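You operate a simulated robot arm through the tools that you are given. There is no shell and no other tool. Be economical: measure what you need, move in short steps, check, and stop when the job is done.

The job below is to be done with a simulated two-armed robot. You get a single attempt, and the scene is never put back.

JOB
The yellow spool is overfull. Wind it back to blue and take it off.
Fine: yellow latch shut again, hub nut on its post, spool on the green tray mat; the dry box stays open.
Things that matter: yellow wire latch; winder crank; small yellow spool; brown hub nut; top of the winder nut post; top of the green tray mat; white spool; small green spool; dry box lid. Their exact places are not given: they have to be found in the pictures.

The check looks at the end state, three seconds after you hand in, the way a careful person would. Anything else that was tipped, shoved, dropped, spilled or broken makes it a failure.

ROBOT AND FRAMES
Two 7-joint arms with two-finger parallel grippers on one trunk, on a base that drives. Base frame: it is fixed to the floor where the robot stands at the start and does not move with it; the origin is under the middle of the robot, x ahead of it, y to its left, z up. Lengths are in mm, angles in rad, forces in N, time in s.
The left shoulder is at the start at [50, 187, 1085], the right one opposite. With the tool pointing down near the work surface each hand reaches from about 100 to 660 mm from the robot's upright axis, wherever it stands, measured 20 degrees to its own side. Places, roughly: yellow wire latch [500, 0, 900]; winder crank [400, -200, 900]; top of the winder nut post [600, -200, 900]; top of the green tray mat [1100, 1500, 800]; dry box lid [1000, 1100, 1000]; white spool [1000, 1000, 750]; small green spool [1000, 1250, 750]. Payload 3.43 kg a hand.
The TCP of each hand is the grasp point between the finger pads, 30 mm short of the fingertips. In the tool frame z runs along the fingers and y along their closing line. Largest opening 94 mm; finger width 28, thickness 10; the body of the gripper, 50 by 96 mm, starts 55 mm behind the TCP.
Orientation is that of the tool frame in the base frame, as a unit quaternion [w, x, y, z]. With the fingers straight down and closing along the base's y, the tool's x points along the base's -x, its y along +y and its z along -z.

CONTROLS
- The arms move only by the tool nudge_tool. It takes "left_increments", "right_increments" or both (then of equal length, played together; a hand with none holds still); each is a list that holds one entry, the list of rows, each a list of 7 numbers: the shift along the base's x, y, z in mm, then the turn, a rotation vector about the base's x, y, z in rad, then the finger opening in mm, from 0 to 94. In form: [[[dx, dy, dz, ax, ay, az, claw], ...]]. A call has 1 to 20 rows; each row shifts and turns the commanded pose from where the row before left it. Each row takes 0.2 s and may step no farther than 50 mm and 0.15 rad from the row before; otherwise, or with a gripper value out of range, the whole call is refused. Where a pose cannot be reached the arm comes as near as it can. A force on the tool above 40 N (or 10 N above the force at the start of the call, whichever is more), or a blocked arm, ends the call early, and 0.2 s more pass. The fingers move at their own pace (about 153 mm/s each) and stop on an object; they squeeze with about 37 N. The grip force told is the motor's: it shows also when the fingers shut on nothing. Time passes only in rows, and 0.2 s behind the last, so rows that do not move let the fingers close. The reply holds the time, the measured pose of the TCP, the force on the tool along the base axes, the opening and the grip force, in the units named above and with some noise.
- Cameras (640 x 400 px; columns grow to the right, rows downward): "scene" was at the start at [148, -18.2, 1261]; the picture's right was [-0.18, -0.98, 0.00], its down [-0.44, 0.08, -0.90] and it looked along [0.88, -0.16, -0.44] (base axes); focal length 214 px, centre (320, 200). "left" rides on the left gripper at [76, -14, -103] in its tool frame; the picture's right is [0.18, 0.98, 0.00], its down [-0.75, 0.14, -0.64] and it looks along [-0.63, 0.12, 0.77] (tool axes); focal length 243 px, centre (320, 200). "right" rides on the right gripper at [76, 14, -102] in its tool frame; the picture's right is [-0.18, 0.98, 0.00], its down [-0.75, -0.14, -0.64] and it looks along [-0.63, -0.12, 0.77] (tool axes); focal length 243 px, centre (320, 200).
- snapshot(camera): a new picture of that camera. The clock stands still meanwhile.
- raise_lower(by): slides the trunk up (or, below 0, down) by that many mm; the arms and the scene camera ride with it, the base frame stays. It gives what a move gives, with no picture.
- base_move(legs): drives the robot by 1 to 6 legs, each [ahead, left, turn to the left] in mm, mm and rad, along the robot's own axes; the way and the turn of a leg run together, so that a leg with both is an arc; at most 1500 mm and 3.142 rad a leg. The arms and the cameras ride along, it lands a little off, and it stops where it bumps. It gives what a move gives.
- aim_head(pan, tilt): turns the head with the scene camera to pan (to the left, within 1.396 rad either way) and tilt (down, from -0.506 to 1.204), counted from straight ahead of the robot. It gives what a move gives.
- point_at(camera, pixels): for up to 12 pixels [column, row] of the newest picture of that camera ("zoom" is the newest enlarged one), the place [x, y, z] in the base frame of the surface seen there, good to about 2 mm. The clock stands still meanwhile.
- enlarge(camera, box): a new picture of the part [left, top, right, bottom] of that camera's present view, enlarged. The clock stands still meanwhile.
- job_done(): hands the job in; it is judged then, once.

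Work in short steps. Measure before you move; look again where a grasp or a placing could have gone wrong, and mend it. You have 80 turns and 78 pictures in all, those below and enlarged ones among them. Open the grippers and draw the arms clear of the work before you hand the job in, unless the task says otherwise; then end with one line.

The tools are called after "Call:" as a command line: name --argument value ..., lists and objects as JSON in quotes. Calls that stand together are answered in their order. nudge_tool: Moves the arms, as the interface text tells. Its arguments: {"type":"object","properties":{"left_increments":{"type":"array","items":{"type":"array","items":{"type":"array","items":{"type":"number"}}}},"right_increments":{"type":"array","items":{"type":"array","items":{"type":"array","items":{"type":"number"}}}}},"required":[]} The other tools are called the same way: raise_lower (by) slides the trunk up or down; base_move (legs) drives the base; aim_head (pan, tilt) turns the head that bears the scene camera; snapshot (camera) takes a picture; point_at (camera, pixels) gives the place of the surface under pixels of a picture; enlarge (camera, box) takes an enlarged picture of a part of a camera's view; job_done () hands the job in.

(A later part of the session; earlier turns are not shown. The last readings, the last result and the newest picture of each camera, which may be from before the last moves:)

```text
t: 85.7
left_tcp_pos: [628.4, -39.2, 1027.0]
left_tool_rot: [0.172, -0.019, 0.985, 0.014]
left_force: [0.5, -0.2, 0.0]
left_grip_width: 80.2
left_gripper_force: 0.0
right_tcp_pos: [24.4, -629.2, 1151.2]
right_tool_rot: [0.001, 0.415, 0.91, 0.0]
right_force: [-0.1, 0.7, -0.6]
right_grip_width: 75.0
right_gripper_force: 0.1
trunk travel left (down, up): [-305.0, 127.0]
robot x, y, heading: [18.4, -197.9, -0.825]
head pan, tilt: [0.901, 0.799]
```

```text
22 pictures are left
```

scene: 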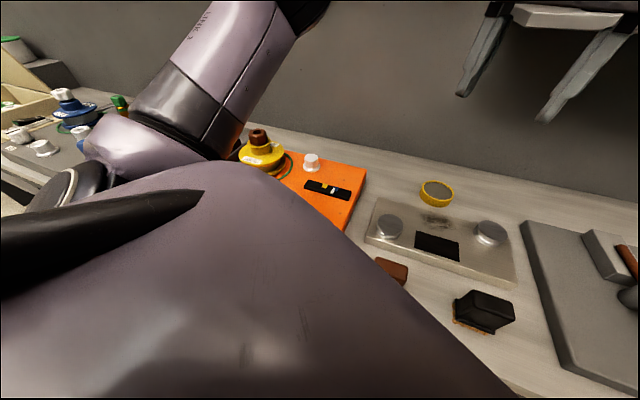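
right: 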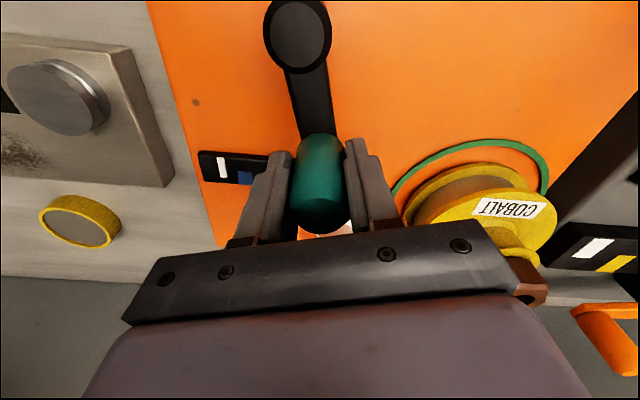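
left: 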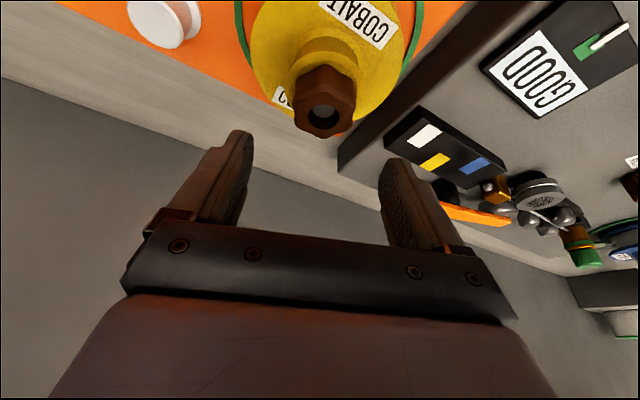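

Nut (325,100) is centred between fingers. Go to (634,-40,965) so tips stay above the spool ring, and close.

Call:
nudge_tool --left_increments '[[[2, -0.5, -22, 0, 0, 0, 80], [2, -0.5, -20, 0, 0, 0, 80], [2, 0, -20, 0, 0, 0, 80], [0, 0, 0, 0, 0, 0, 30], [0, 0, 0, 0, 0, 0, 30], [0, 0, 0, 0, 0, 0, 30]]]'

Call:
snapshot --camera "left"

```text
t: 87.1
left_tcp_pos: [634.1, -39.0, 968.1]
left_tool_rot: [0.172, -0.02, 0.985, 0.014]
left_force: [-1.7, 5.4, 0.1]
left_grip_width: 47.0
left_gripper_force: 37.0
right_tcp_pos: [24.6, -628.7, 1151.5]
right_tool_rot: [0.0, 0.415, 0.91, 0.0]
right_force: [-0.3, 0.4, 0.0]
right_grip_width: 75.0
right_gripper_force: 0.0
trunk travel left (down, up): [-305.0, 127.0]
robot x, y, heading: [21.2, -202.4, -0.83]
head pan, tilt: [0.901, 0.799]
```

```text
21 pictures are left
```

left: 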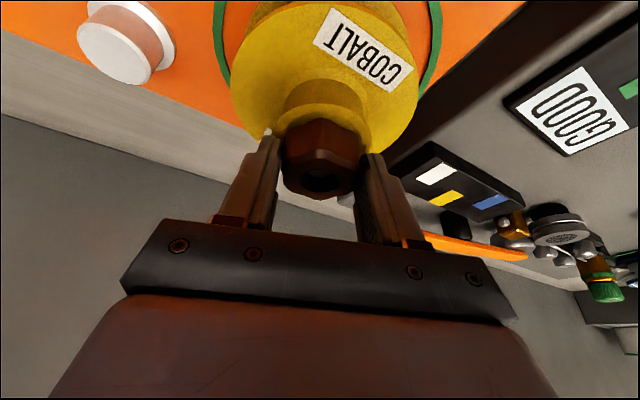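

Gripped at 47 mm. Lift slowly to see whether the nut is free.

Call:
nudge_tool --left_increments '[[[0, 0, 5, 0, 0, 0, 30], [0, 0, 8, 0, 0, 0, 30], [0, 0, 10, 0, 0, 0, 30], [0, 0, 12, 0, 0, 0, 30], [0, 0, 15, 0, 0, 0, 30]]]'

Call:
snapshot --camera "left"

```text
t: 88.3
left_tcp_pos: [634.7, -38.3, 1017.0]
left_tool_rot: [0.173, -0.02, 0.985, 0.013]
left_force: [0.0, -0.8, -0.3]
left_grip_width: 30.2
left_gripper_force: 0.1
right_tcp_pos: [23.3, -629.2, 1152.1]
right_tool_rot: [0.001, 0.416, 0.909, 0.0]
right_force: [-1.2, -0.2, 0.4]
right_grip_width: 75.0
right_gripper_force: 0.1
trunk travel left (down, up): [-305.0, 127.0]
robot x, y, heading: [15.4, -200.0, -0.83]
head pan, tilt: [0.901, 0.799]
```

```text
20 pictures are left
```

left: 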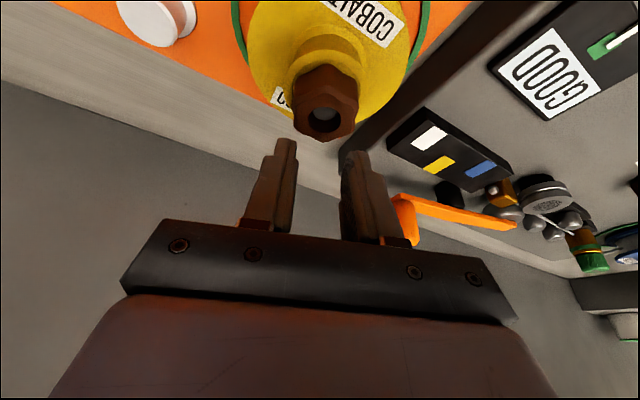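

The fingers slipped off: likely gripped on corners, or the nut is threaded. Enlarge to see the hex orientation.

Call:
enlarge --camera "left" --box '[261, 50, 389, 130]'

Call:
point_at --camera "zoom" --pixels '[[165, 230], [320, 220], [470, 240], [240, 160], [400, 160], [320, 120], [300, 320], [320, 350], [450, 330], [200, 330]]'

```text
5.00 times, centred on (325, 90) of left
```

zoom: 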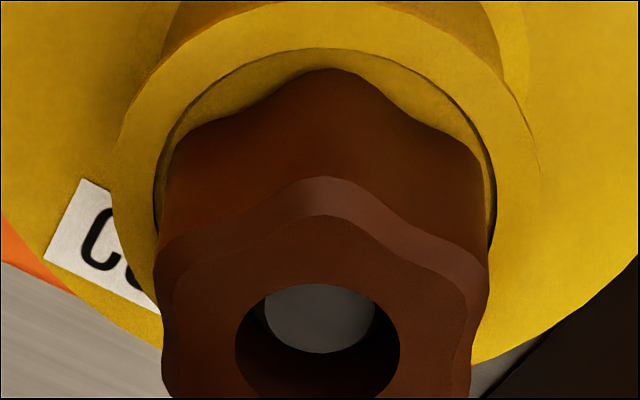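

```text
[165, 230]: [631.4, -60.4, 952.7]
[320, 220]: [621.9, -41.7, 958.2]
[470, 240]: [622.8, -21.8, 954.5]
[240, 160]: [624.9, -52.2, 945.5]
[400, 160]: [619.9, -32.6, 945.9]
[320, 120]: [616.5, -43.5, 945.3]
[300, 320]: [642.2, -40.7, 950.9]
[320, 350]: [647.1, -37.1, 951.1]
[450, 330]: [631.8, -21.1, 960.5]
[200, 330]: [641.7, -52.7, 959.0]
```

The nut is a six-lobed knob with a valley ~8° off my closing line; spindle visible in its hole. Yaw 0.15 to align, go 4 mm lower, regrip and lift a little, checking width.

Call:
nudge_tool --left_increments '[[[0, -1, 0, 0, 0, 0.148, 80], [0, -0.5, -18, 0, 0, 0, 80], [0, 0, -18, 0, 0, 0, 80], [0, 0, -17, 0, 0, 0, 80], [0, 0, 0, 0, 0, 0, 20], [0, 0, 0, 0, 0, 0, 20], [0, 0, 0, 0, 0, 0, 20]]]'

Call:
nudge_tool --left_increments '[[[0, 0, 3, 0, 0, 0, 20], [0, 0, 3, 0, 0, 0, 20], [0, 0, 3, 0, 0, 0, 20]]]'

```text
t: 89.9
left_tcp_pos: [634.7, -40.1, 961.1]
left_tool_rot: [0.17, -0.093, 0.981, 0.027]
left_force: [-1.1, 3.3, -0.8]
left_grip_width: 52.9
left_gripper_force: 37.4
right_tcp_pos: [24.3, -628.4, 1150.1]
right_tool_rot: [0.001, 0.416, 0.909, -0.001]
right_force: [0.1, -0.1, -0.1]
right_grip_width: 75.2
right_gripper_force: 0.0
trunk travel left (down, up): [-305.0, 127.0]
robot x, y, heading: [19.1, -194.6, -0.825]
head pan, tilt: [0.901, 0.799]
```

```text
t: 90.7
left_tcp_pos: [635.4, -38.3, 967.0]
left_tool_rot: [0.166, -0.093, 0.981, 0.027]
left_force: [-1.8, 7.5, -24.2]
left_grip_width: 47.4
left_gripper_force: 37.4
right_tcp_pos: [26.7, -627.1, 1153.0]
right_tool_rot: [0.001, 0.416, 0.909, -0.001]
right_force: [-0.5, -0.5, 0.5]
right_grip_width: 75.1
right_gripper_force: 0.1
trunk travel left (down, up): [-305.0, 127.0]
robot x, y, heading: [20.5, -199.0, -0.828]
head pan, tilt: [0.901, 0.799]
```

Width changes 52.9→47.4 with height: my tips are on the tapered yellow ring, not the nut. Release, go to z≈974 with less tilt, and close again.

Call:
nudge_tool --left_increments '[[[0, 0, 0, 0, 0, 0, 80], [0, 0, 0, 0, 0, 0, 80], [2, -1, 5, 0, 0.14, 0, 80], [0, 0, 0, 0, 0, 0, 80], [0, 0, 0, 0, 0, 0, 20], [0, 0, 0, 0, 0, 0, 20], [0, 0, 0, 0, 0, 0, 20]]]'

Call:
snapshot --camera "left"

```text
t: 92.3
left_tcp_pos: [634.9, -40.5, 974.9]
left_tool_rot: [0.101, -0.092, 0.99, 0.033]
left_force: [-4.7, 13.7, 3.5]
left_grip_width: 47.2
left_gripper_force: 36.7
right_tcp_pos: [23.6, -627.5, 1151.6]
right_tool_rot: [0.001, 0.416, 0.91, 0.0]
right_force: [0.4, -0.3, 0.6]
right_grip_width: 75.0
right_gripper_force: 0.0
trunk travel left (down, up): [-305.0, 127.0]
robot x, y, heading: [19.4, -200.6, -0.825]
head pan, tilt: [0.901, 0.799]
```

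```text
18 pictures are left
```

left: 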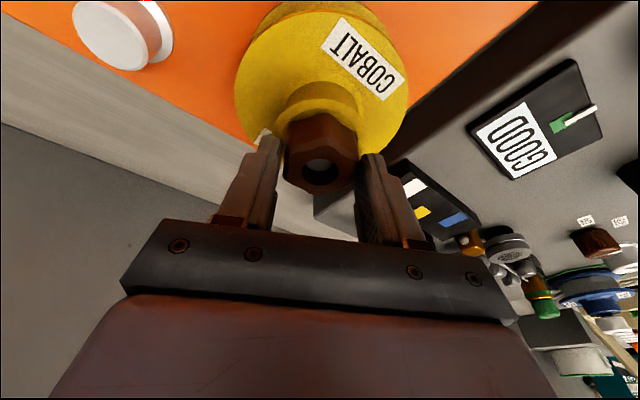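

Width is 47 at both heights, so that is the nut; it seems threaded. Turn CCW 0.6 rad while gripped and look at readings, allowing a slight rise.

Call:
nudge_tool --left_increments '[[[0, 0, 0, 0, 0, 0.12, 20], [0, 0, 0, 0, 0, 0.12, 20], [0, 0, 0.5, 0, 0, 0.12, 20], [0, 0, 0.5, 0, 0, 0.12, 20], [0, 0, 0.5, 0, 0, 0.12, 20]]]'

Call:
nudge_tool --left_increments '[[[0, 0, 3, 0, 0, 0, 20], [0, 0, 3, 0, 0, 0, 20]]]'

Call:
snapshot --camera "left"

```text
t: 93.5
left_tcp_pos: [636.7, -42.0, 977.9]
left_tool_rot: [0.087, -0.38, 0.919, 0.058]
left_force: [3.2, 5.2, -3.4]
left_grip_width: 47.3
left_gripper_force: 37.1
right_tcp_pos: [24.3, -629.4, 1151.4]
right_tool_rot: [0.001, 0.416, 0.91, -0.001]
right_force: [-0.6, -0.7, 0.0]
right_grip_width: 75.0
right_gripper_force: 0.1
trunk travel left (down, up): [-305.0, 127.0]
robot x, y, heading: [20.1, -201.7, -0.828]
head pan, tilt: [0.901, 0.799]
```

```text
t: 94.1
left_tcp_pos: [636.2, -42.6, 978.1]
left_tool_rot: [0.08, -0.377, 0.92, 0.063]
left_force: [-4.9, 1.8, -30.5]
left_grip_width: 47.4
left_gripper_force: 37.6
right_tcp_pos: [27.6, -626.9, 1151.2]
right_tool_rot: [0.001, 0.415, 0.91, -0.001]
right_force: [-0.2, -0.6, 0.7]
right_grip_width: 75.2
right_gripper_force: 0.1
trunk travel left (down, up): [-305.0, 127.0]
robot x, y, heading: [20.6, -202.9, -0.826]
head pan, tilt: [0.901, 0.799]
```

```text
17 pictures are left
```

left: 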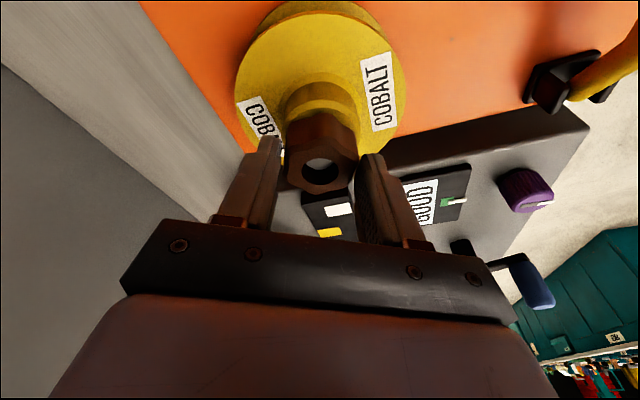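

The nut turned with the hand but still resists lifting (30 N): threaded. Ease the pull and continue unscrewing CCW.

Call:
nudge_tool --left_increments '[[[0, 0, -4, 0, 0, 0.12, 20], [0, 0, 0.3, 0, 0, 0.13, 20], [0, 0, 0.3, 0, 0, 0.13, 20], [0, 0, 0.3, 0, 0, 0.13, 20], [0, 0, 0.3, 0, 0, 0.13, 20], [0, 0, 0.3, 0, 0, 0.13, 20], [0, 0, 0.3, 0, 0, 0.13, 20], [0, 0, 0.3, 0, 0, 0.13, 20]]]'

Call:
nudge_tool --left_increments '[[[0, 0, 3, 0, 0, 0, 20], [0, 0, 3, 0, 0, 0, 20]]]'

```text
t: 95.9
left_tcp_pos: [641.2, -43.5, 979.1]
left_tool_rot: [-0.047, 0.785, -0.611, -0.093]
left_force: [27.1, -2.4, -19.1]
left_grip_width: 47.3
left_gripper_force: 37.1
right_tcp_pos: [27.9, -628.5, 1151.5]
right_tool_rot: [-0.001, 0.415, 0.91, -0.001]
right_force: [0.4, -0.3, -0.3]
right_grip_width: 74.8
right_gripper_force: 0.0
trunk travel left (down, up): [-305.0, 127.0]
robot x, y, heading: [20.2, -201.4, -0.828]
head pan, tilt: [0.901, 0.799]
```

```text
t: 96.5
left_tcp_pos: [641.9, -42.3, 980.2]
left_tool_rot: [-0.047, 0.783, -0.613, -0.092]
left_force: [17.0, 0.9, -19.9]
left_grip_width: 47.3
left_gripper_force: 37.1
right_tcp_pos: [27.5, -628.3, 1151.1]
right_tool_rot: [0.0, 0.416, 0.909, 0.0]
right_force: [0.3, -0.7, 0.9]
right_grip_width: 75.1
right_gripper_force: 0.1
trunk travel left (down, up): [-305.0, 127.0]
robot x, y, heading: [21.1, -204.2, -0.83]
head pan, tilt: [0.901, 0.799]
stopped in row 2 (left hand): the force on the tool passed its limit (the readings are from after the stop); the commanded pose is now the measured one
```

Yaw is near +1.8 rad; still threaded. Ratchet: open in place, turn back 2.09 rad (120°, keeps lobe alignment), regrip, unscrew 2.09 rad, then test pull.

Call:
nudge_tool --left_increments '[[[0, 0, 0, 0, 0, 0, 85], [0, 0, 0, 0, 0, 0, 85], [-0.37, 0.27, -0.3, 0, 0, -0.1496, 85], [-0.37, 0.27, -0.3, 0, 0, -0.1496, 85], [-0.37, 0.27, -0.3, 0, 0, -0.1496, 85], [-0.37, 0.27, -0.3, 0, 0, -0.1496, 85], [-0.37, 0.27, -0.3, 0, 0, -0.1496, 85], [-0.37, 0.27, -0.3, 0, 0, -0.1496, 85], [-0.37, 0.27, -0.3, 0, 0, -0.1496, 85], [-0.37, 0.27, -0.3, 0, 0, -0.1496, 85], [-0.37, 0.27, -0.3, 0, 0, -0.1496, 85], [-0.37, 0.27, -0.3, 0, 0, -0.1496, 85], [-0.37, 0.27, -0.3, 0, 0, -0.1496, 85], [-0.37, 0.27, -0.3, 0, 0, -0.1496, 85], [-0.37, 0.27, 0, 0, 0, -0.1496, 85], [-0.37, 0.27, 0, 0, 0, -0.1496, 85], [0, 0, 0, 0, 0, 0, 20], [0, 0, 0, 0, 0, 0, 20], [0, 0, 0, 0, 0, 0, 20]]]'

Call:
nudge_tool --left_increments '[[[0.25, -0.36, 0.3, 0, 0, 0.1496, 20], [0.25, -0.36, 0.3, 0, 0, 0.1496, 20], [0.25, -0.36, 0.3, 0, 0, 0.1496, 20], [0.25, -0.36, 0.3, 0, 0, 0.1496, 20], [0.25, -0.36, 0.3, 0, 0, 0.1496, 20], [0.25, -0.36, 0.3, 0, 0, 0.1496, 20], [0.25, -0.36, 0.3, 0, 0, 0.1496, 20], [0.25, -0.36, 0.3, 0, 0, 0.1496, 20], [0.25, -0.36, 0.3, 0, 0, 0.1496, 20], [0.25, -0.36, 0.3, 0, 0, 0.1496, 20], [0.25, -0.36, 0.3, 0, 0, 0.1496, 20], [0.25, -0.36, 0.3, 0, 0, 0.1496, 20], [0.25, -0.36, 0.3, 0, 0, 0.1496, 20], [0.25, -0.36, 0.3, 0, 0, 0.1496, 20]]]'

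Call:
nudge_tool --left_increments '[[[0, 0, 3, 0, 0, 0, 20], [0, 0, 3, 0, 0, 0, 20]]]'

```text
t: 100.5
left_tcp_pos: [632.6, -36.5, 979.5]
left_tool_rot: [0.104, 0.138, 0.985, 0.007]
left_force: [3.7, 13.8, 2.0]
left_grip_width: 47.3
left_gripper_force: 36.8
right_tcp_pos: [24.8, -627.8, 1152.0]
right_tool_rot: [0.001, 0.415, 0.91, -0.001]
right_force: [0.5, 0.0, 0.2]
right_grip_width: 75.1
right_gripper_force: 0.1
trunk travel left (down, up): [-305.0, 127.0]
robot x, y, heading: [18.6, -201.4, -0.827]
head pan, tilt: [0.901, 0.799]
```

```text
t: 103.3
left_tcp_pos: [642.0, -45.2, 982.2]
left_tool_rot: [-0.058, 0.739, -0.667, -0.079]
left_force: [12.3, -3.6, -11.5]
left_grip_width: 47.2
left_gripper_force: 37.2
right_tcp_pos: [24.9, -630.4, 1151.1]
right_tool_rot: [-0.001, 0.415, 0.91, -0.002]
right_force: [0.2, 0.4, -0.1]
right_grip_width: 75.0
right_gripper_force: 0.1
trunk travel left (down, up): [-305.0, 127.0]
robot x, y, heading: [19.9, -197.4, -0.833]
head pan, tilt: [0.901, 0.799]
stopped in row 14 (left hand): the force on the tool passed its limit (the readings are from after the stop); the commanded pose is now the measured one
```

```text
t: 103.9
left_tcp_pos: [642.7, -45.1, 986.9]
left_tool_rot: [-0.056, 0.739, -0.666, -0.083]
left_force: [16.0, 0.9, -34.1]
left_grip_width: 47.6
left_gripper_force: 36.6
right_tcp_pos: [28.4, -628.2, 1152.4]
right_tool_rot: [0.0, 0.416, 0.909, -0.002]
right_force: [0.2, -0.1, -0.3]
right_grip_width: 74.8
right_gripper_force: 0.1
trunk travel left (down, up): [-305.0, 127.0]
robot x, y, heading: [16.8, -200.7, -0.83]
head pan, tilt: [0.901, 0.799]
```

Grip holds; total ≈3.7 rad unscrewed. Check the nut's height from the left camera before another cycle.

Call:
snapshot --camera "left"

Call:
point_at --camera "left" --pixels '[[290, 172], [295, 185], [350, 172], [345, 185], [320, 170], [320, 130], [320, 155], [320, 98]]'

```text
16 pictures are left
```

left: 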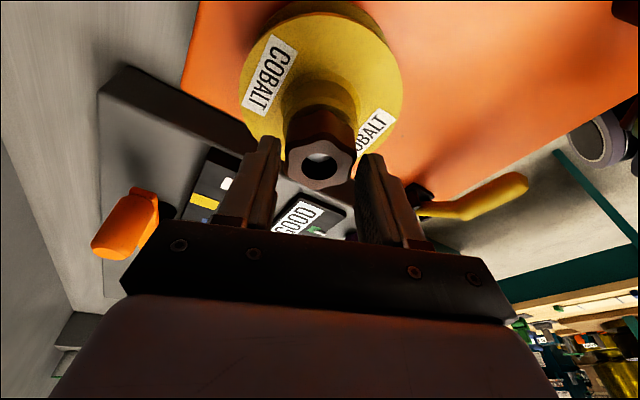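

```text
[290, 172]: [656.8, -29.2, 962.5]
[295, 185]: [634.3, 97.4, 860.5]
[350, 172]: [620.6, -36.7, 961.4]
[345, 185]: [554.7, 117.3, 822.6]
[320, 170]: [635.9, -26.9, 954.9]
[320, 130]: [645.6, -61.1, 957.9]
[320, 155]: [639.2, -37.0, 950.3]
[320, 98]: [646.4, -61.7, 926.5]
```

Nut top ≈962 (rose 1–2 mm), spindle top 950: keep unscrewing. Three ratchet cycles with little pull.

Call:
nudge_tool --left_increments '[[[0, 0, 0, 0, 0, 0, 85], [0, 0, -2, 0, 0, 0, 85], [-0.32, 0.32, -0.5, 0, 0, -0.1496, 85], [-0.32, 0.32, -0.5, 0, 0, -0.1496, 85], [-0.32, 0.32, -0.5, 0, 0, -0.1496, 85], [-0.32, 0.32, -0.5, 0, 0, -0.1496, 85], [-0.32, 0.32, -0.5, 0, 0, -0.1496, 85], [-0.32, 0.32, -0.5, 0, 0, -0.1496, 85], [-0.32, 0.32, -0.5, 0, 0, -0.1496, 85], [-0.32, 0.32, -0.5, 0, 0, -0.1496, 85], [-0.32, 0.32, -0.5, 0, 0, -0.1496, 85], [-0.32, 0.32, -0.5, 0, 0, -0.1496, 85], [-0.32, 0.32, -0.5, 0, 0, -0.1496, 85], [-0.32, 0.32, -0.5, 0, 0, -0.1496, 85], [-0.32, 0.32, -0.5, 0, 0, -0.1496, 85], [-0.32, 0.32, -0.5, 0, 0, -0.1496, 85], [0, 0, 0, 0, 0, 0, 20], [0, 0, 0, 0, 0, 0, 20], [0, 0, 0, 0, 0, 0, 20]]]'

Call:
nudge_tool --left_increments '[[[0.32, -0.32, 0.07, 0, 0, 0.1496, 20], [0.32, -0.32, 0.07, 0, 0, 0.1496, 20], [0.32, -0.32, 0.07, 0, 0, 0.1496, 20], [0.32, -0.32, 0.07, 0, 0, 0.1496, 20], [0.32, -0.32, 0.07, 0, 0, 0.1496, 20], [0.32, -0.32, 0.07, 0, 0, 0.1496, 20], [0.32, -0.32, 0.07, 0, 0, 0.1496, 20], [0.32, -0.32, 0.07, 0, 0, 0.1496, 20], [0.32, -0.32, 0.07, 0, 0, 0.1496, 20], [0.32, -0.32, 0.07, 0, 0, 0.1496, 20], [0.32, -0.32, 0.07, 0, 0, 0.1496, 20], [0.32, -0.32, 0.07, 0, 0, 0.1496, 20], [0.32, -0.32, 0.07, 0, 0, 0.1496, 20], [0.32, -0.32, 0.07, 0, 0, 0.1496, 20]]]'

Call:
nudge_tool --left_increments '[[[0, 0, 0, 0, 0, 0, 85], [0, 0, 0, 0, 0, 0, 85], [-0.32, 0.32, 0, 0, 0, -0.1496, 85], [-0.32, 0.32, 0, 0, 0, -0.1496, 85], [-0.32, 0.32, 0, 0, 0, -0.1496, 85], [-0.32, 0.32, 0, 0, 0, -0.1496, 85], [-0.32, 0.32, 0, 0, 0, -0.1496, 85], [-0.32, 0.32, 0, 0, 0, -0.1496, 85], [-0.32, 0.32, 0, 0, 0, -0.1496, 85], [-0.32, 0.32, 0, 0, 0, -0.1496, 85], [-0.32, 0.32, 0, 0, 0, -0.1496, 85], [-0.32, 0.32, 0, 0, 0, -0.1496, 85], [-0.32, 0.32, 0, 0, 0, -0.1496, 85], [-0.32, 0.32, 0, 0, 0, -0.1496, 85], [-0.32, 0.32, 0, 0, 0, -0.1496, 85], [-0.32, 0.32, 0, 0, 0, -0.1496, 85], [0, 0, 0, 0, 0, 0, 20], [0, 0, 0, 0, 0, 0, 20], [0, 0, 0, 0, 0, 0, 20]]]'

Call:
nudge_tool --left_increments '[[[0.32, -0.32, 0.07, 0, 0, 0.1496, 20], [0.32, -0.32, 0.07, 0, 0, 0.1496, 20], [0.32, -0.32, 0.07, 0, 0, 0.1496, 20], [0.32, -0.32, 0.07, 0, 0, 0.1496, 20], [0.32, -0.32, 0.07, 0, 0, 0.1496, 20], [0.32, -0.32, 0.07, 0, 0, 0.1496, 20], [0.32, -0.32, 0.07, 0, 0, 0.1496, 20], [0.32, -0.32, 0.07, 0, 0, 0.1496, 20], [0.32, -0.32, 0.07, 0, 0, 0.1496, 20], [0.32, -0.32, 0.07, 0, 0, 0.1496, 20], [0.32, -0.32, 0.07, 0, 0, 0.1496, 20], [0.32, -0.32, 0.07, 0, 0, 0.1496, 20], [0.32, -0.32, 0.07, 0, 0, 0.1496, 20], [0.32, -0.32, 0.07, 0, 0, 0.1496, 20]]]'

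Call:
nudge_tool --left_increments '[[[0, 0, 3, 0, 0, 0, 20], [0, 0, 3, 0, 0, 0, 20]]]'

Call:
snapshot --camera "left"

```text
t: 107.9
left_tcp_pos: [635.8, -36.1, 981.2]
left_tool_rot: [0.1, 0.205, 0.974, -0.008]
left_force: [10.1, 21.8, 4.3]
left_grip_width: 47.2
left_gripper_force: 36.7
right_tcp_pos: [25.0, -626.4, 1152.9]
right_tool_rot: [0.001, 0.416, 0.91, -0.001]
right_force: [0.6, -0.5, -0.1]
right_grip_width: 75.1
right_gripper_force: 0.0
trunk travel left (down, up): [-305.0, 127.0]
robot x, y, heading: [21.3, -202.7, -0.83]
head pan, tilt: [0.901, 0.799]
```

```text
t: 110.9
left_tcp_pos: [640.7, -42.5, 983.9]
left_tool_rot: [-0.062, 0.741, -0.664, -0.079]
left_force: [19.9, 18.1, 3.1]
left_grip_width: 47.2
left_gripper_force: 36.4
right_tcp_pos: [25.9, -626.8, 1152.5]
right_tool_rot: [0.0, 0.416, 0.909, -0.001]
right_force: [0.2, -0.1, -0.5]
right_grip_width: 74.9
right_gripper_force: 0.0
trunk travel left (down, up): [-305.0, 127.0]
robot x, y, heading: [21.7, -203.8, -0.826]
head pan, tilt: [0.901, 0.799]
```

```text
t: 114.9
left_tcp_pos: [634.4, -36.7, 982.7]
left_tool_rot: [0.1, 0.205, 0.974, -0.008]
left_force: [9.5, 18.6, 4.0]
left_grip_width: 47.2
left_gripper_force: 36.6
right_tcp_pos: [25.2, -627.9, 1151.9]
right_tool_rot: [0.001, 0.415, 0.91, -0.001]
right_force: [-0.2, 0.2, 0.3]
right_grip_width: 75.0
right_gripper_force: 0.1
trunk travel left (down, up): [-305.0, 127.0]
robot x, y, heading: [21.6, -204.4, -0.827]
head pan, tilt: [0.901, 0.799]
```

```text
t: 117.9
left_tcp_pos: [640.3, -44.3, 984.4]
left_tool_rot: [-0.06, 0.741, -0.664, -0.081]
left_force: [15.8, 8.5, 0.1]
left_grip_width: 46.9
left_gripper_force: 36.7
right_tcp_pos: [25.5, -629.3, 1151.5]
right_tool_rot: [0.001, 0.417, 0.909, -0.001]
right_force: [0.0, -0.4, 0.6]
right_grip_width: 74.9
right_gripper_force: 0.1
trunk travel left (down, up): [-305.0, 127.0]
robot x, y, heading: [20.2, -198.2, -0.83]
head pan, tilt: [0.901, 0.799]
```

```text
t: 118.5
left_tcp_pos: [640.2, -43.6, 988.8]
left_tool_rot: [-0.059, 0.739, -0.666, -0.081]
left_force: [18.4, 9.9, -8.1]
left_grip_width: 47.1
left_gripper_force: 36.8
right_tcp_pos: [26.9, -628.1, 1152.7]
right_tool_rot: [0.0, 0.417, 0.909, 0.0]
right_force: [-0.5, 0.5, 0.0]
right_grip_width: 75.0
right_gripper_force: 0.0
trunk travel left (down, up): [-305.0, 127.0]
robot x, y, heading: [20.6, -202.6, -0.829]
head pan, tilt: [0.901, 0.799]
```

```text
15 pictures are left
```

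left: 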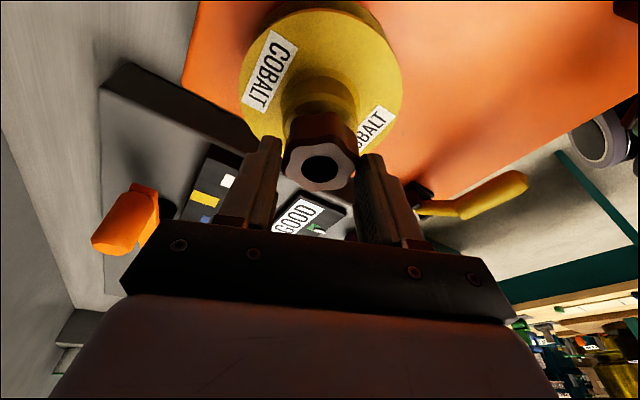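

The hole now looks dark and the pull is only 8 N: the nut seems free. Lift on.

Call:
nudge_tool --left_increments '[[[0, 0, 5, 0, 0, 0, 20], [0, 0, 7, 0, 0, 0, 20], [0, 0, 10, 0, 0, 0, 20], [0, 0, 10, 0, 0, 0, 20], [0, 0, 12, 0, 0, 0, 20]]]'

Call:
snapshot --camera "left"

Call:
point_at --camera "left" --pixels '[[320, 105], [320, 120], [320, 145], [300, 185], [345, 180], [320, 95]]'

```text
t: 119.7
left_tcp_pos: [637.5, -44.5, 1034.6]
left_tool_rot: [-0.057, 0.739, -0.666, -0.081]
left_force: [0.0, -0.5, -1.9]
left_grip_width: 47.0
left_gripper_force: 37.2
right_tcp_pos: [22.9, -628.9, 1150.0]
right_tool_rot: [0.001, 0.416, 0.909, 0.0]
right_force: [0.5, -0.1, 0.4]
right_grip_width: 75.1
right_gripper_force: 0.1
trunk travel left (down, up): [-305.0, 127.0]
robot x, y, heading: [18.9, -200.8, -0.83]
head pan, tilt: [0.901, 0.799]
```

```text
14 pictures are left
```

left: 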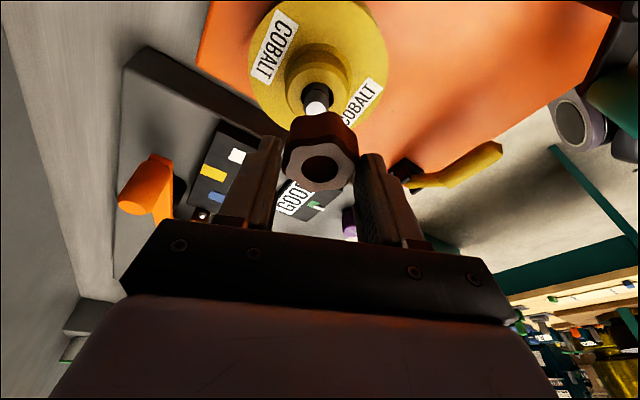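

```text
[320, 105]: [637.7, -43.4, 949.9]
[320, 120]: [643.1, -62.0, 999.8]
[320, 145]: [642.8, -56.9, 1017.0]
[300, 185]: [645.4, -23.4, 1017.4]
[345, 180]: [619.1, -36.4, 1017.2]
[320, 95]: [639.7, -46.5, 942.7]
```

Nut is off (its top at z 1017, TCP 1034.6, bottom ≈ TCP-43). Carry it above the post at (643,-176), turning the yaw back.

Call:
nudge_tool --left_increments '[[[0.2, -9.3, 0, 0, 0, -0.143, 20], [0.2, -9.3, 0, 0, 0, -0.143, 20], [0.2, -9.3, 0, 0, 0, -0.143, 20], [0.2, -9.3, 0, 0, 0, -0.143, 20], [0.2, -9.3, 0, 0, 0, -0.143, 20], [0.2, -9.3, 0, 0, 0, -0.143, 20], [0.2, -9.3, 0, 0, 0, -0.143, 20], [0.2, -9.3, 0, 0, 0, -0.143, 20], [0.2, -9.3, 0, 0, 0, -0.143, 20], [0.2, -9.3, 0, 0, 0, -0.143, 20], [0.2, -9.3, 0, 0, 0, -0.143, 20], [0.2, -9.3, 0, 0, 0, -0.143, 20], [0.2, -9.3, 0, 0, 0, -0.143, 20], [0.2, -9.3, 0, 0, 0, -0.143, 20], [0, 0, -20, 0, 0, 0, 20], [0, 0, -20, 0, 0, 0, 20], [0, 0, -20, 0, 0, 0, 20]]]'

Call:
snapshot --camera "left"

Call:
point_at --camera "left" --pixels '[[320, 60], [320, 110], [300, 110], [340, 110], [288, 175], [352, 175], [320, 140], [285, 140], [358, 145]]'

```text
t: 123.3
left_tcp_pos: [641.5, -174.4, 973.3]
left_tool_rot: [0.1, 0.162, 0.982, -0.005]
left_force: [0.8, 0.3, -0.3]
left_grip_width: 46.8
left_gripper_force: 36.9
right_tcp_pos: [23.1, -628.7, 1151.4]
right_tool_rot: [0.001, 0.416, 0.909, 0.0]
right_force: [-0.8, 0.5, 0.2]
right_grip_width: 74.8
right_gripper_force: 0.0
trunk travel left (down, up): [-305.0, 127.0]
robot x, y, heading: [19.8, -198.6, -0.828]
head pan, tilt: [0.901, 0.799]
```

```text
13 pictures are left
```

left: 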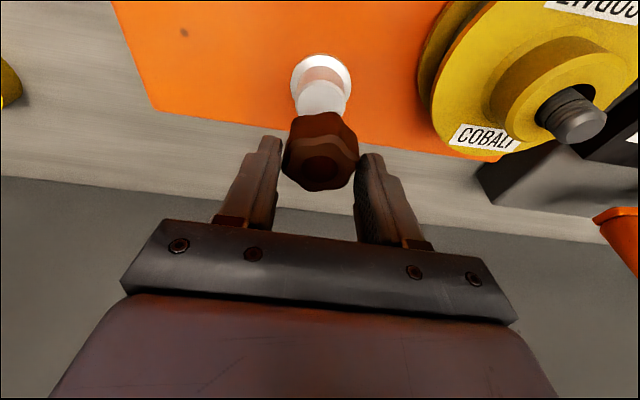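

```text
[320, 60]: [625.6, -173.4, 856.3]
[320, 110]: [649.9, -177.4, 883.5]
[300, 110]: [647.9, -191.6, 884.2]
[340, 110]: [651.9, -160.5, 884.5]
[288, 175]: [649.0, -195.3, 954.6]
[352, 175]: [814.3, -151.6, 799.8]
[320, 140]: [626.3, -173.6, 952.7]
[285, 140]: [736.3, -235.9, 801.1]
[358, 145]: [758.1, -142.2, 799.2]
```

Nut is right above the post (post centre ≈ (643,-176)). Lower 40 mm, then small steps watching force.

Call:
nudge_tool --left_increments '[[[-1, 0, -10, 0, 0, 0, 20], [0, 0, -10, 0, 0, 0, 20], [0, 0, -10, 0, 0, 0, 20], [0, 0, -6, 0, 0, 0, 20], [0, 0, -4, 0, 0, 0, 20]]]'

Call:
nudge_tool --left_increments '[[[0, 0, -2, 0, 0, 0, 20], [0, 0, -2, 0, 0, 0, 20]]]'

Call:
snapshot --camera "left"

```text
t: 124.5
left_tcp_pos: [638.4, -175.7, 934.1]
left_tool_rot: [0.1, 0.162, 0.982, -0.005]
left_force: [-0.3, 0.1, -2.0]
left_grip_width: 47.0
left_gripper_force: 36.5
right_tcp_pos: [25.3, -628.8, 1150.7]
right_tool_rot: [0.001, 0.416, 0.909, 0.0]
right_force: [-0.4, 0.7, -0.4]
right_grip_width: 74.9
right_gripper_force: 0.1
trunk travel left (down, up): [-305.0, 127.0]
robot x, y, heading: [18.2, -199.1, -0.828]
head pan, tilt: [0.901, 0.799]
```

```text
t: 125.1
left_tcp_pos: [638.8, -177.2, 930.7]
left_tool_rot: [0.1, 0.162, 0.982, -0.005]
left_force: [0.6, -0.2, -0.3]
left_grip_width: 46.6
left_gripper_force: 36.8
right_tcp_pos: [23.1, -628.9, 1150.8]
right_tool_rot: [0.001, 0.416, 0.909, 0.0]
right_force: [0.0, 0.6, -0.1]
right_grip_width: 74.7
right_gripper_force: 0.0
trunk travel left (down, up): [-305.0, 127.0]
robot x, y, heading: [19.8, -199.0, -0.83]
head pan, tilt: [0.901, 0.799]
```

```text
12 pictures are left
```

left: 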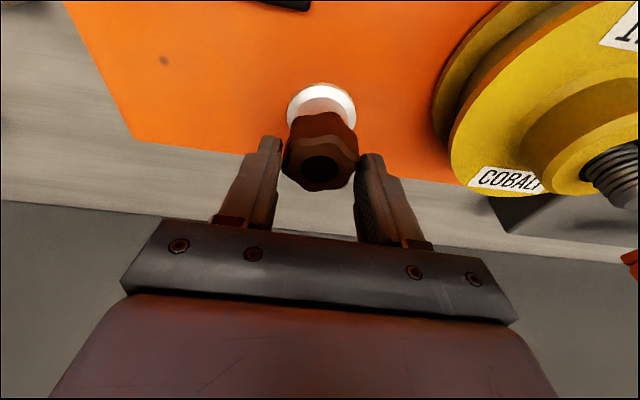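

No contact yet. Shift +1.5 x, and step down 2 mm each with force reading.

Call:
nudge_tool --left_increments '[[[1.5, 1, -2, 0, 0, 0, 20], [0, 0, -1.5, 0, 0, 0, 20]]]'

Call:
nudge_tool --left_increments '[[[0, 0, -1.5, 0, 0, 0, 20], [0, 0, -1.5, 0, 0, 0, 20]]]'

Call:
nudge_tool --left_increments '[[[0, 0, -1.5, 0, 0, 0, 20], [0, 0, -1.5, 0, 0, 0, 20]]]'

```text
t: 125.7
left_tcp_pos: [639.8, -176.7, 929.5]
left_tool_rot: [0.102, 0.163, 0.981, -0.006]
left_force: [-5.6, 1.8, 17.4]
left_grip_width: 46.8
left_gripper_force: 36.7
right_tcp_pos: [22.6, -629.9, 1151.8]
right_tool_rot: [0.002, 0.416, 0.909, 0.0]
right_force: [-0.2, -0.5, 0.1]
right_grip_width: 75.1
right_gripper_force: 0.1
trunk travel left (down, up): [-305.0, 127.0]
robot x, y, heading: [18.9, -202.7, -0.83]
head pan, tilt: [0.901, 0.799]
```

```text
t: 126.3
left_tcp_pos: [639.9, -175.3, 929.3]
left_tool_rot: [0.106, 0.162, 0.981, -0.006]
left_force: [-2.8, 5.2, 35.6]
left_grip_width: 47.3
left_gripper_force: 36.8
right_tcp_pos: [19.2, -627.8, 1151.5]
right_tool_rot: [0.003, 0.417, 0.909, 0.001]
right_force: [-0.4, -0.7, -0.7]
right_grip_width: 74.9
right_gripper_force: 0.0
trunk travel left (down, up): [-305.0, 127.0]
robot x, y, heading: [15.9, -199.9, -0.829]
head pan, tilt: [0.901, 0.799]
```

```text
t: 126.9
left_tcp_pos: [639.1, -174.4, 924.8]
left_tool_rot: [0.106, 0.162, 0.981, -0.007]
left_force: [4.6, 4.6, 36.4]
left_grip_width: 47.0
left_gripper_force: 37.0
right_tcp_pos: [21.4, -629.2, 1151.8]
right_tool_rot: [0.002, 0.417, 0.909, 0.0]
right_force: [0.2, -0.3, 0.4]
right_grip_width: 74.9
right_gripper_force: 0.0
trunk travel left (down, up): [-305.0, 127.0]
robot x, y, heading: [15.9, -197.8, -0.828]
head pan, tilt: [0.901, 0.799]
```

Contact on the post (36 N). Ease up 3 mm, open, and retreat upward to look.

Call:
nudge_tool --left_increments '[[[0, 0, 4, 0, 0, 0, 20], [0, 0, 0, 0, 0, 0, 60], [0, 0, 0, 0, 0, 0, 75], [0, 0, 25, 0, 0, 0, 75], [0, 0, 30, 0, 0, 0, 75], [0, 0, 35, 0, 0, 0, 75]]]'

Call:
snapshot --camera "left"

Call:
point_at --camera "left" --pixels '[[320, 60], [320, 80], [300, 90], [340, 90], [320, 105], [540, 110], [580, 110], [560, 90], [520, 100], [560, 60]]'

```text
t: 128.3
left_tcp_pos: [642.3, -171.9, 1017.2]
left_tool_rot: [0.1, 0.162, 0.982, -0.005]
left_force: [0.1, -0.5, -0.1]
left_grip_width: 74.8
left_gripper_force: 0.1
right_tcp_pos: [23.8, -628.9, 1150.8]
right_tool_rot: [0.001, 0.416, 0.909, 0.001]
right_force: [0.4, 0.5, 0.1]
right_grip_width: 74.9
right_gripper_force: 0.1
trunk travel left (down, up): [-305.0, 127.0]
robot x, y, heading: [16.3, -201.0, -0.831]
head pan, tilt: [0.901, 0.799]
```

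```text
11 pictures are left
```

left: 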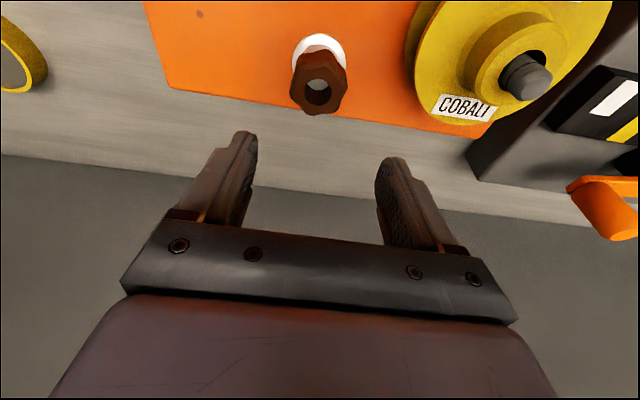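

```text
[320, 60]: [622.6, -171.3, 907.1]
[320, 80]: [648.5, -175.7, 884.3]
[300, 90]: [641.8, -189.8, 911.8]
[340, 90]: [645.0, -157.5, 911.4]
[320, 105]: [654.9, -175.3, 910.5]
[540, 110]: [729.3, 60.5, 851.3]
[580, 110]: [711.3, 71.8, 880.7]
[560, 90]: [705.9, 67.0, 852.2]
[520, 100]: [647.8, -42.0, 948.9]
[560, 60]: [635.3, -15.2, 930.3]
```

Nut sits on the post (top z 911, centred). Now take the spool: move over the spindle at (640,-41) and grip its upper ring at z≈938.

Call:
nudge_tool --left_increments '[[[-1, 44, 0, 0, 0, 0, 85], [-1, 44, 0, 0, 0, 0, 85], [-2, 43, 0, 0, 0, 0, 85], [0, 0, -20, 0, 0, 0, 85], [0, 0, -20, 0, 0, 0, 85], [0, 0, -20, 0, 0, 0, 85], [0, 0, -17, 0, 0, 0, 85], [0, 0, 0, 0, 0, 0, 30], [0, 0, 0, 0, 0, 0, 30], [0, 0, 0, 0, 0, 0, 30]]]'

Call:
snapshot --camera "left"

```text
t: 130.5
left_tcp_pos: [637.0, -38.6, 938.8]
left_tool_rot: [0.1, 0.161, 0.982, -0.005]
left_force: [4.1, 9.9, 2.3]
left_grip_width: 53.6
left_gripper_force: 37.0
right_tcp_pos: [24.5, -628.1, 1151.3]
right_tool_rot: [0.001, 0.417, 0.909, 0.0]
right_force: [1.1, -0.7, 0.2]
right_grip_width: 74.9
right_gripper_force: 0.1
trunk travel left (down, up): [-305.0, 127.0]
robot x, y, heading: [20.5, -197.4, -0.826]
head pan, tilt: [0.901, 0.799]
```

```text
10 pictures are left
```

left: 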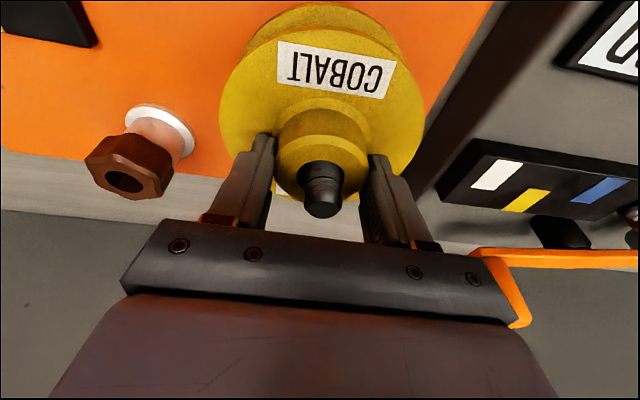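

Ring gripped (53.6 mm). Lift with the trunk by 115 mm, straight up, and look.

Call:
nudge_tool --left_increments '[[[0, 0, 4, 0, 0, 0, 30], [0, 0, 4, 0, 0, 0, 30]]]'

Call:
raise_lower --by 118

Call:
snapshot --camera "left"

```text
t: 131.1
left_tcp_pos: [637.1, -39.3, 944.3]
left_tool_rot: [0.097, 0.162, 0.982, -0.005]
left_force: [1.9, 14.0, -10.4]
left_grip_width: 53.4
left_gripper_force: 36.7
right_tcp_pos: [23.8, -629.1, 1152.3]
right_tool_rot: [0.001, 0.416, 0.909, -0.001]
right_force: [0.6, -0.6, 0.6]
right_grip_width: 75.1
right_gripper_force: 0.1
trunk travel left (down, up): [-305.0, 127.0]
robot x, y, heading: [20.6, -198.3, -0.831]
head pan, tilt: [0.901, 0.799]
```

```text
t: 132.6
left_tcp_pos: [637.9, -42.2, 1064.8]
left_tool_rot: [0.1, 0.162, 0.982, -0.006]
left_force: [0.2, 0.1, -4.7]
left_grip_width: 53.1
left_gripper_force: 37.2
right_tcp_pos: [25.2, -628.8, 1269.0]
right_tool_rot: [0.001, 0.416, 0.909, 0.0]
right_force: [-0.5, 0.1, 0.3]
right_grip_width: 75.0
right_gripper_force: 0.0
trunk travel left (down, up): [-423.0, 9.0]
robot x, y, heading: [21.1, -201.2, -0.829]
head pan, tilt: [0.901, 0.799]
```

```text
9 pictures are left
```

left: 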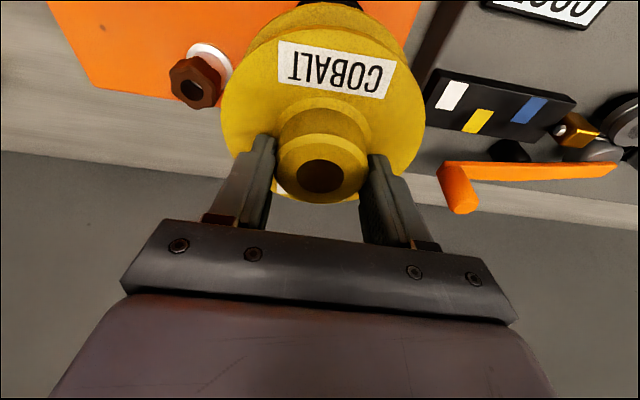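

Spool is off the spindle (weight ~5 N, bottom ≈ TCP-85 = 980). Draw it up and toward the robot, then back off from the bench and square up to look for the tray.

Call:
nudge_tool --left_increments '[[[-10, 4, 15, 0, 0, 0, 30], [-20, 4, 15, 0, 0, 0, 30], [-30, 0, 15, 0, 0, 0, 30], [-35, 0, 10, 0, 0, 0, 30], [-35, 0, 5, 0, 0, 0, 30], [-35, 0, 0, 0, 0, 0, 30], [-35, 0, 0, 0, 0, 0, 30]]]'

Call:
base_move --legs '[[-169, -184, 0], [0, 0, 0.83]]'

Call:
aim_head --pan 0.8 --tilt 0.3

Call:
snapshot --camera "scene"

```text
t: 134.2
left_tcp_pos: [456.8, -27.0, 1134.8]
left_tool_rot: [0.098, 0.162, 0.982, -0.006]
left_force: [-0.5, 0.4, -4.7]
left_grip_width: 53.2
left_gripper_force: 37.2
left hand out of reach, approached as far as the arm can: row 7
right_tcp_pos: [24.1, -629.1, 1270.0]
right_tool_rot: [0.001, 0.416, 0.909, 0.001]
right_force: [-0.1, -0.1, 0.1]
right_grip_width: 75.0
right_gripper_force: 0.0
trunk travel left (down, up): [-423.0, 9.0]
robot x, y, heading: [21.2, -199.5, -0.832]
head pan, tilt: [0.901, 0.799]
```

```text
t: 138.2
left_tcp_pos: [-61.0, 238.9, 1134.2]
left_tool_rot: [0.092, -0.247, 0.964, 0.033]
left_force: [-0.3, -0.7, -5.0]
left_grip_width: 53.1
left_gripper_force: 37.2
right_tcp_pos: [91.2, -486.7, 1269.3]
right_tool_rot: [0.001, 0.015, 1.0, 0.0]
right_force: [-0.3, 0.0, -0.2]
right_grip_width: 75.2
right_gripper_force: 0.0
trunk travel left (down, up): [-423.0, 9.0]
robot x, y, heading: [-227.6, -201.4, 0.005]
head pan, tilt: [0.901, 0.799]
```

```text
t: 139.1
left_tcp_pos: [-60.5, 238.1, 1132.9]
left_tool_rot: [0.092, -0.248, 0.964, 0.035]
left_force: [0.2, -0.3, -6.2]
left_grip_width: 53.2
left_gripper_force: 36.9
right_tcp_pos: [91.4, -487.2, 1269.2]
right_tool_rot: [0.001, 0.014, 1.0, 0.0]
right_force: [0.1, 0.5, 0.5]
right_grip_width: 75.0
right_gripper_force: 0.1
trunk travel left (down, up): [-423.0, 9.0]
robot x, y, heading: [-228.7, -201.3, 0.004]
head pan, tilt: [0.799, 0.3]
```

```text
8 pictures are left
```

scene: 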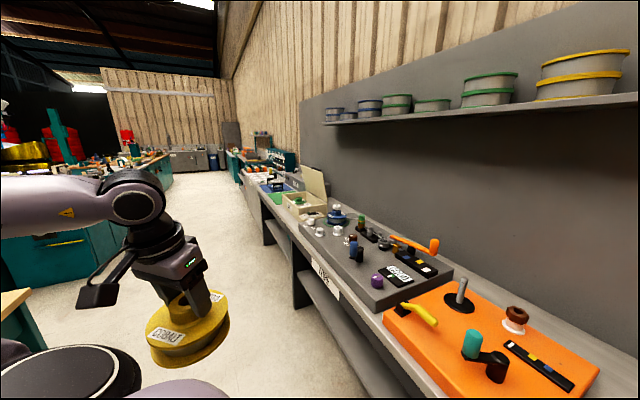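

The bench runs on to the left; dry box at (310,200), green mat at about (280,197). Measure.

Call:
enlarge --camera "scene" --box '[240, 160, 352, 230]'

Call:
point_at --camera "zoom" --pixels '[[220, 210], [260, 225], [180, 195], [230, 195], [330, 240], [420, 160], [350, 270], [440, 270], [120, 230], [200, 165]]'

```text
5.71 times, centred on (296, 195) of scene
```

zoom: 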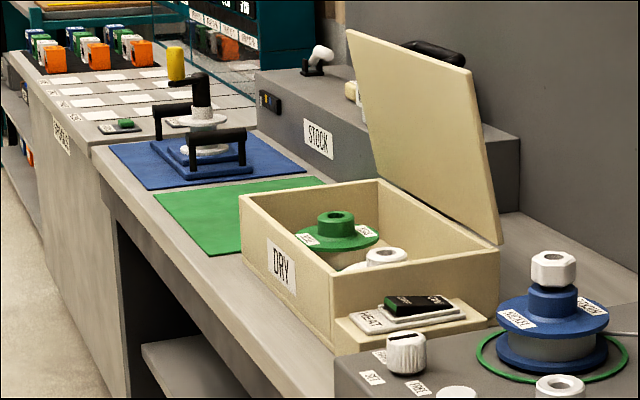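

```text
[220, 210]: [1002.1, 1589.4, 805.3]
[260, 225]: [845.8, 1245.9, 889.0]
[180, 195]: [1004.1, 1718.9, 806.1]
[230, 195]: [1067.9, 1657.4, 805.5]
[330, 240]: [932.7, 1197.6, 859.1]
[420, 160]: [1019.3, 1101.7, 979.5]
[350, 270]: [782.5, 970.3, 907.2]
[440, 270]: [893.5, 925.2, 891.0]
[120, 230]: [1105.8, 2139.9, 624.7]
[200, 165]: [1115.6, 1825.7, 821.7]
```

Call:
point_at --camera "zoom" --pixels '[[158, 197], [205, 250], [238, 252], [318, 180], [285, 178], [110, 175], [160, 225], [220, 290], [300, 365], [80, 250], [250, 300], [200, 230]]'

```text
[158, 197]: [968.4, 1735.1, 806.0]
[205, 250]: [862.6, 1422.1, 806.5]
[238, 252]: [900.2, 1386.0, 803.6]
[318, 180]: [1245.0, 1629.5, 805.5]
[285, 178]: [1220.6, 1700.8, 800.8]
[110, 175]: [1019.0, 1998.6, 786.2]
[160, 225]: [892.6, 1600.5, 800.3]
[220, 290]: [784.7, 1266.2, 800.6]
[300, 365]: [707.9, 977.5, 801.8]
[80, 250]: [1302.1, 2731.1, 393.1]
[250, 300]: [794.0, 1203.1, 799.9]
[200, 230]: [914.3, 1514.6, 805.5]
```

Bench axis is rotated: along (0.285,0.958), edge at depth v≈395; mat spans roughly u 1600–1940, v 425–730. Check the island on the left for corridor clearance.

Call:
point_at --camera "scene" --pixels '[[20, 298], [10, 330], [90, 260], [165, 185], [172, 165], [250, 250], [200, 300], [30, 270], [130, 375]]'

```text
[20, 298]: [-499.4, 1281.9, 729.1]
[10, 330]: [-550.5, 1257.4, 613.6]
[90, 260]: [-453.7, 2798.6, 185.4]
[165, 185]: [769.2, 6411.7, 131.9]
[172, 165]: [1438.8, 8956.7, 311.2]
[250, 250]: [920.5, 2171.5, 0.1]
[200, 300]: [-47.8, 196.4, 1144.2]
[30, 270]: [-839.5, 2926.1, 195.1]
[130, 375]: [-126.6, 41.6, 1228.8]
```

Corridor is clear. Turn square to the bench, drive 1758 mm left, then ahead.

Call:
base_move --legs '[[0, 0, -0.294], [0, 900, 0], [0, 858, 0], [190, 0, 0]]'

Call:
aim_head --pan 0.35 --tilt 0.85

Call:
snapshot --camera "scene"

```text
t: 150.0
left_tcp_pos: [735.4, 1775.0, 1134.5]
left_tool_rot: [0.096, -0.105, 0.99, 0.02]
left_force: [0.9, -0.7, -5.7]
left_grip_width: 52.9
left_gripper_force: 37.3
right_tcp_pos: [672.2, 1037.2, 1269.1]
right_tool_rot: [0.001, 0.159, 0.987, -0.001]
right_force: [0.5, -0.5, -0.3]
right_grip_width: 75.1
right_gripper_force: 0.1
trunk travel left (down, up): [-423.0, 9.0]
robot x, y, heading: [447.9, 1402.8, -0.286]
head pan, tilt: [0.799, 0.3]
```

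```text
t: 151.0
left_tcp_pos: [734.7, 1776.3, 1133.5]
left_tool_rot: [0.096, -0.106, 0.99, 0.02]
left_force: [-0.1, -0.4, -5.2]
left_grip_width: 53.1
left_gripper_force: 37.2
right_tcp_pos: [670.9, 1037.6, 1269.8]
right_tool_rot: [0.001, 0.159, 0.987, 0.0]
right_force: [0.0, 0.9, 0.3]
right_grip_width: 75.2
right_gripper_force: 0.1
trunk travel left (down, up): [-423.0, 9.0]
robot x, y, heading: [446.5, 1402.9, -0.285]
head pan, tilt: [0.351, 0.85]
```

```text
6 pictures are left
```

scene: 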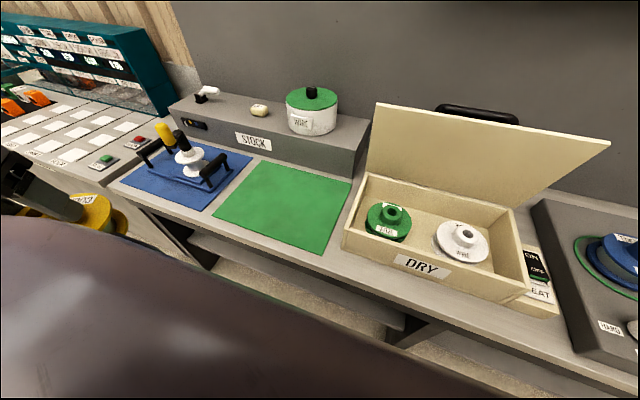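

Clear view of the mat (centre ≈ (283,208)). Measure its corners and neighbours.

Call:
point_at --camera "scene" --pixels '[[285, 205], [216, 206], [320, 250], [350, 184], [265, 163], [165, 130], [213, 165], [205, 185], [285, 215], [345, 250]]'

```text
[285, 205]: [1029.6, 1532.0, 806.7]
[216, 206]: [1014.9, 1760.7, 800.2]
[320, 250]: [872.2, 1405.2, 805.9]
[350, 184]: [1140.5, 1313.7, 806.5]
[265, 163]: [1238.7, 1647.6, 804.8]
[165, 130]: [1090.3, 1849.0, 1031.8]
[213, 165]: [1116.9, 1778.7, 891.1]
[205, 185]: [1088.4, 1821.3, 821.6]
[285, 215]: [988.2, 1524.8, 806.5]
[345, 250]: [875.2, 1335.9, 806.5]
```

Mat centre ≈ (1055,1530), z 806. Drive 55 ahead, move the spool above (1030,1532), then lower the trunk by 170.

Call:
base_move --legs '[[55, 0, 0]]'

Call:
nudge_tool --left_increments '[[[29.5, -28.2, 0, 0, 0, 0, 30], [29.5, -28.2, 0, 0, 0, 0, 30], [29.5, -28.2, 0, 0, 0, 0, 30], [29.5, -28.2, 0, 0, 0, 0, 30], [29.5, -28.2, 0, 0, 0, 0, 30], [29.5, -28.2, 0, 0, 0, 0, 30], [29.5, -28.2, 0, 0, 0, 0, 30], [29.5, -28.2, 0, 0, 0, 0, 30]]]'

```text
t: 151.9
left_tcp_pos: [789.3, 1760.5, 1134.8]
left_tool_rot: [0.096, -0.104, 0.99, 0.022]
left_force: [-0.3, -0.8, -5.8]
left_grip_width: 53.3
left_gripper_force: 37.1
right_tcp_pos: [726.0, 1021.1, 1268.1]
right_tool_rot: [0.001, 0.159, 0.987, 0.0]
right_force: [-0.1, 0.7, -0.2]
right_grip_width: 75.0
right_gripper_force: 0.1
trunk travel left (down, up): [-423.0, 9.0]
robot x, y, heading: [500.2, 1389.1, -0.294]
head pan, tilt: [0.351, 0.85]
```

```text
t: 153.7
left_tcp_pos: [1025.3, 1531.8, 1132.3]
left_tool_rot: [0.096, -0.105, 0.99, 0.022]
left_force: [0.0, -0.2, -5.2]
left_grip_width: 53.4
left_gripper_force: 37.2
right_tcp_pos: [725.8, 1020.9, 1268.8]
right_tool_rot: [0.001, 0.159, 0.987, 0.0]
right_force: [-0.4, -0.7, -0.7]
right_grip_width: 75.0
right_gripper_force: 0.1
trunk travel left (down, up): [-423.0, 9.0]
robot x, y, heading: [502.7, 1388.1, -0.291]
head pan, tilt: [0.351, 0.85]
```

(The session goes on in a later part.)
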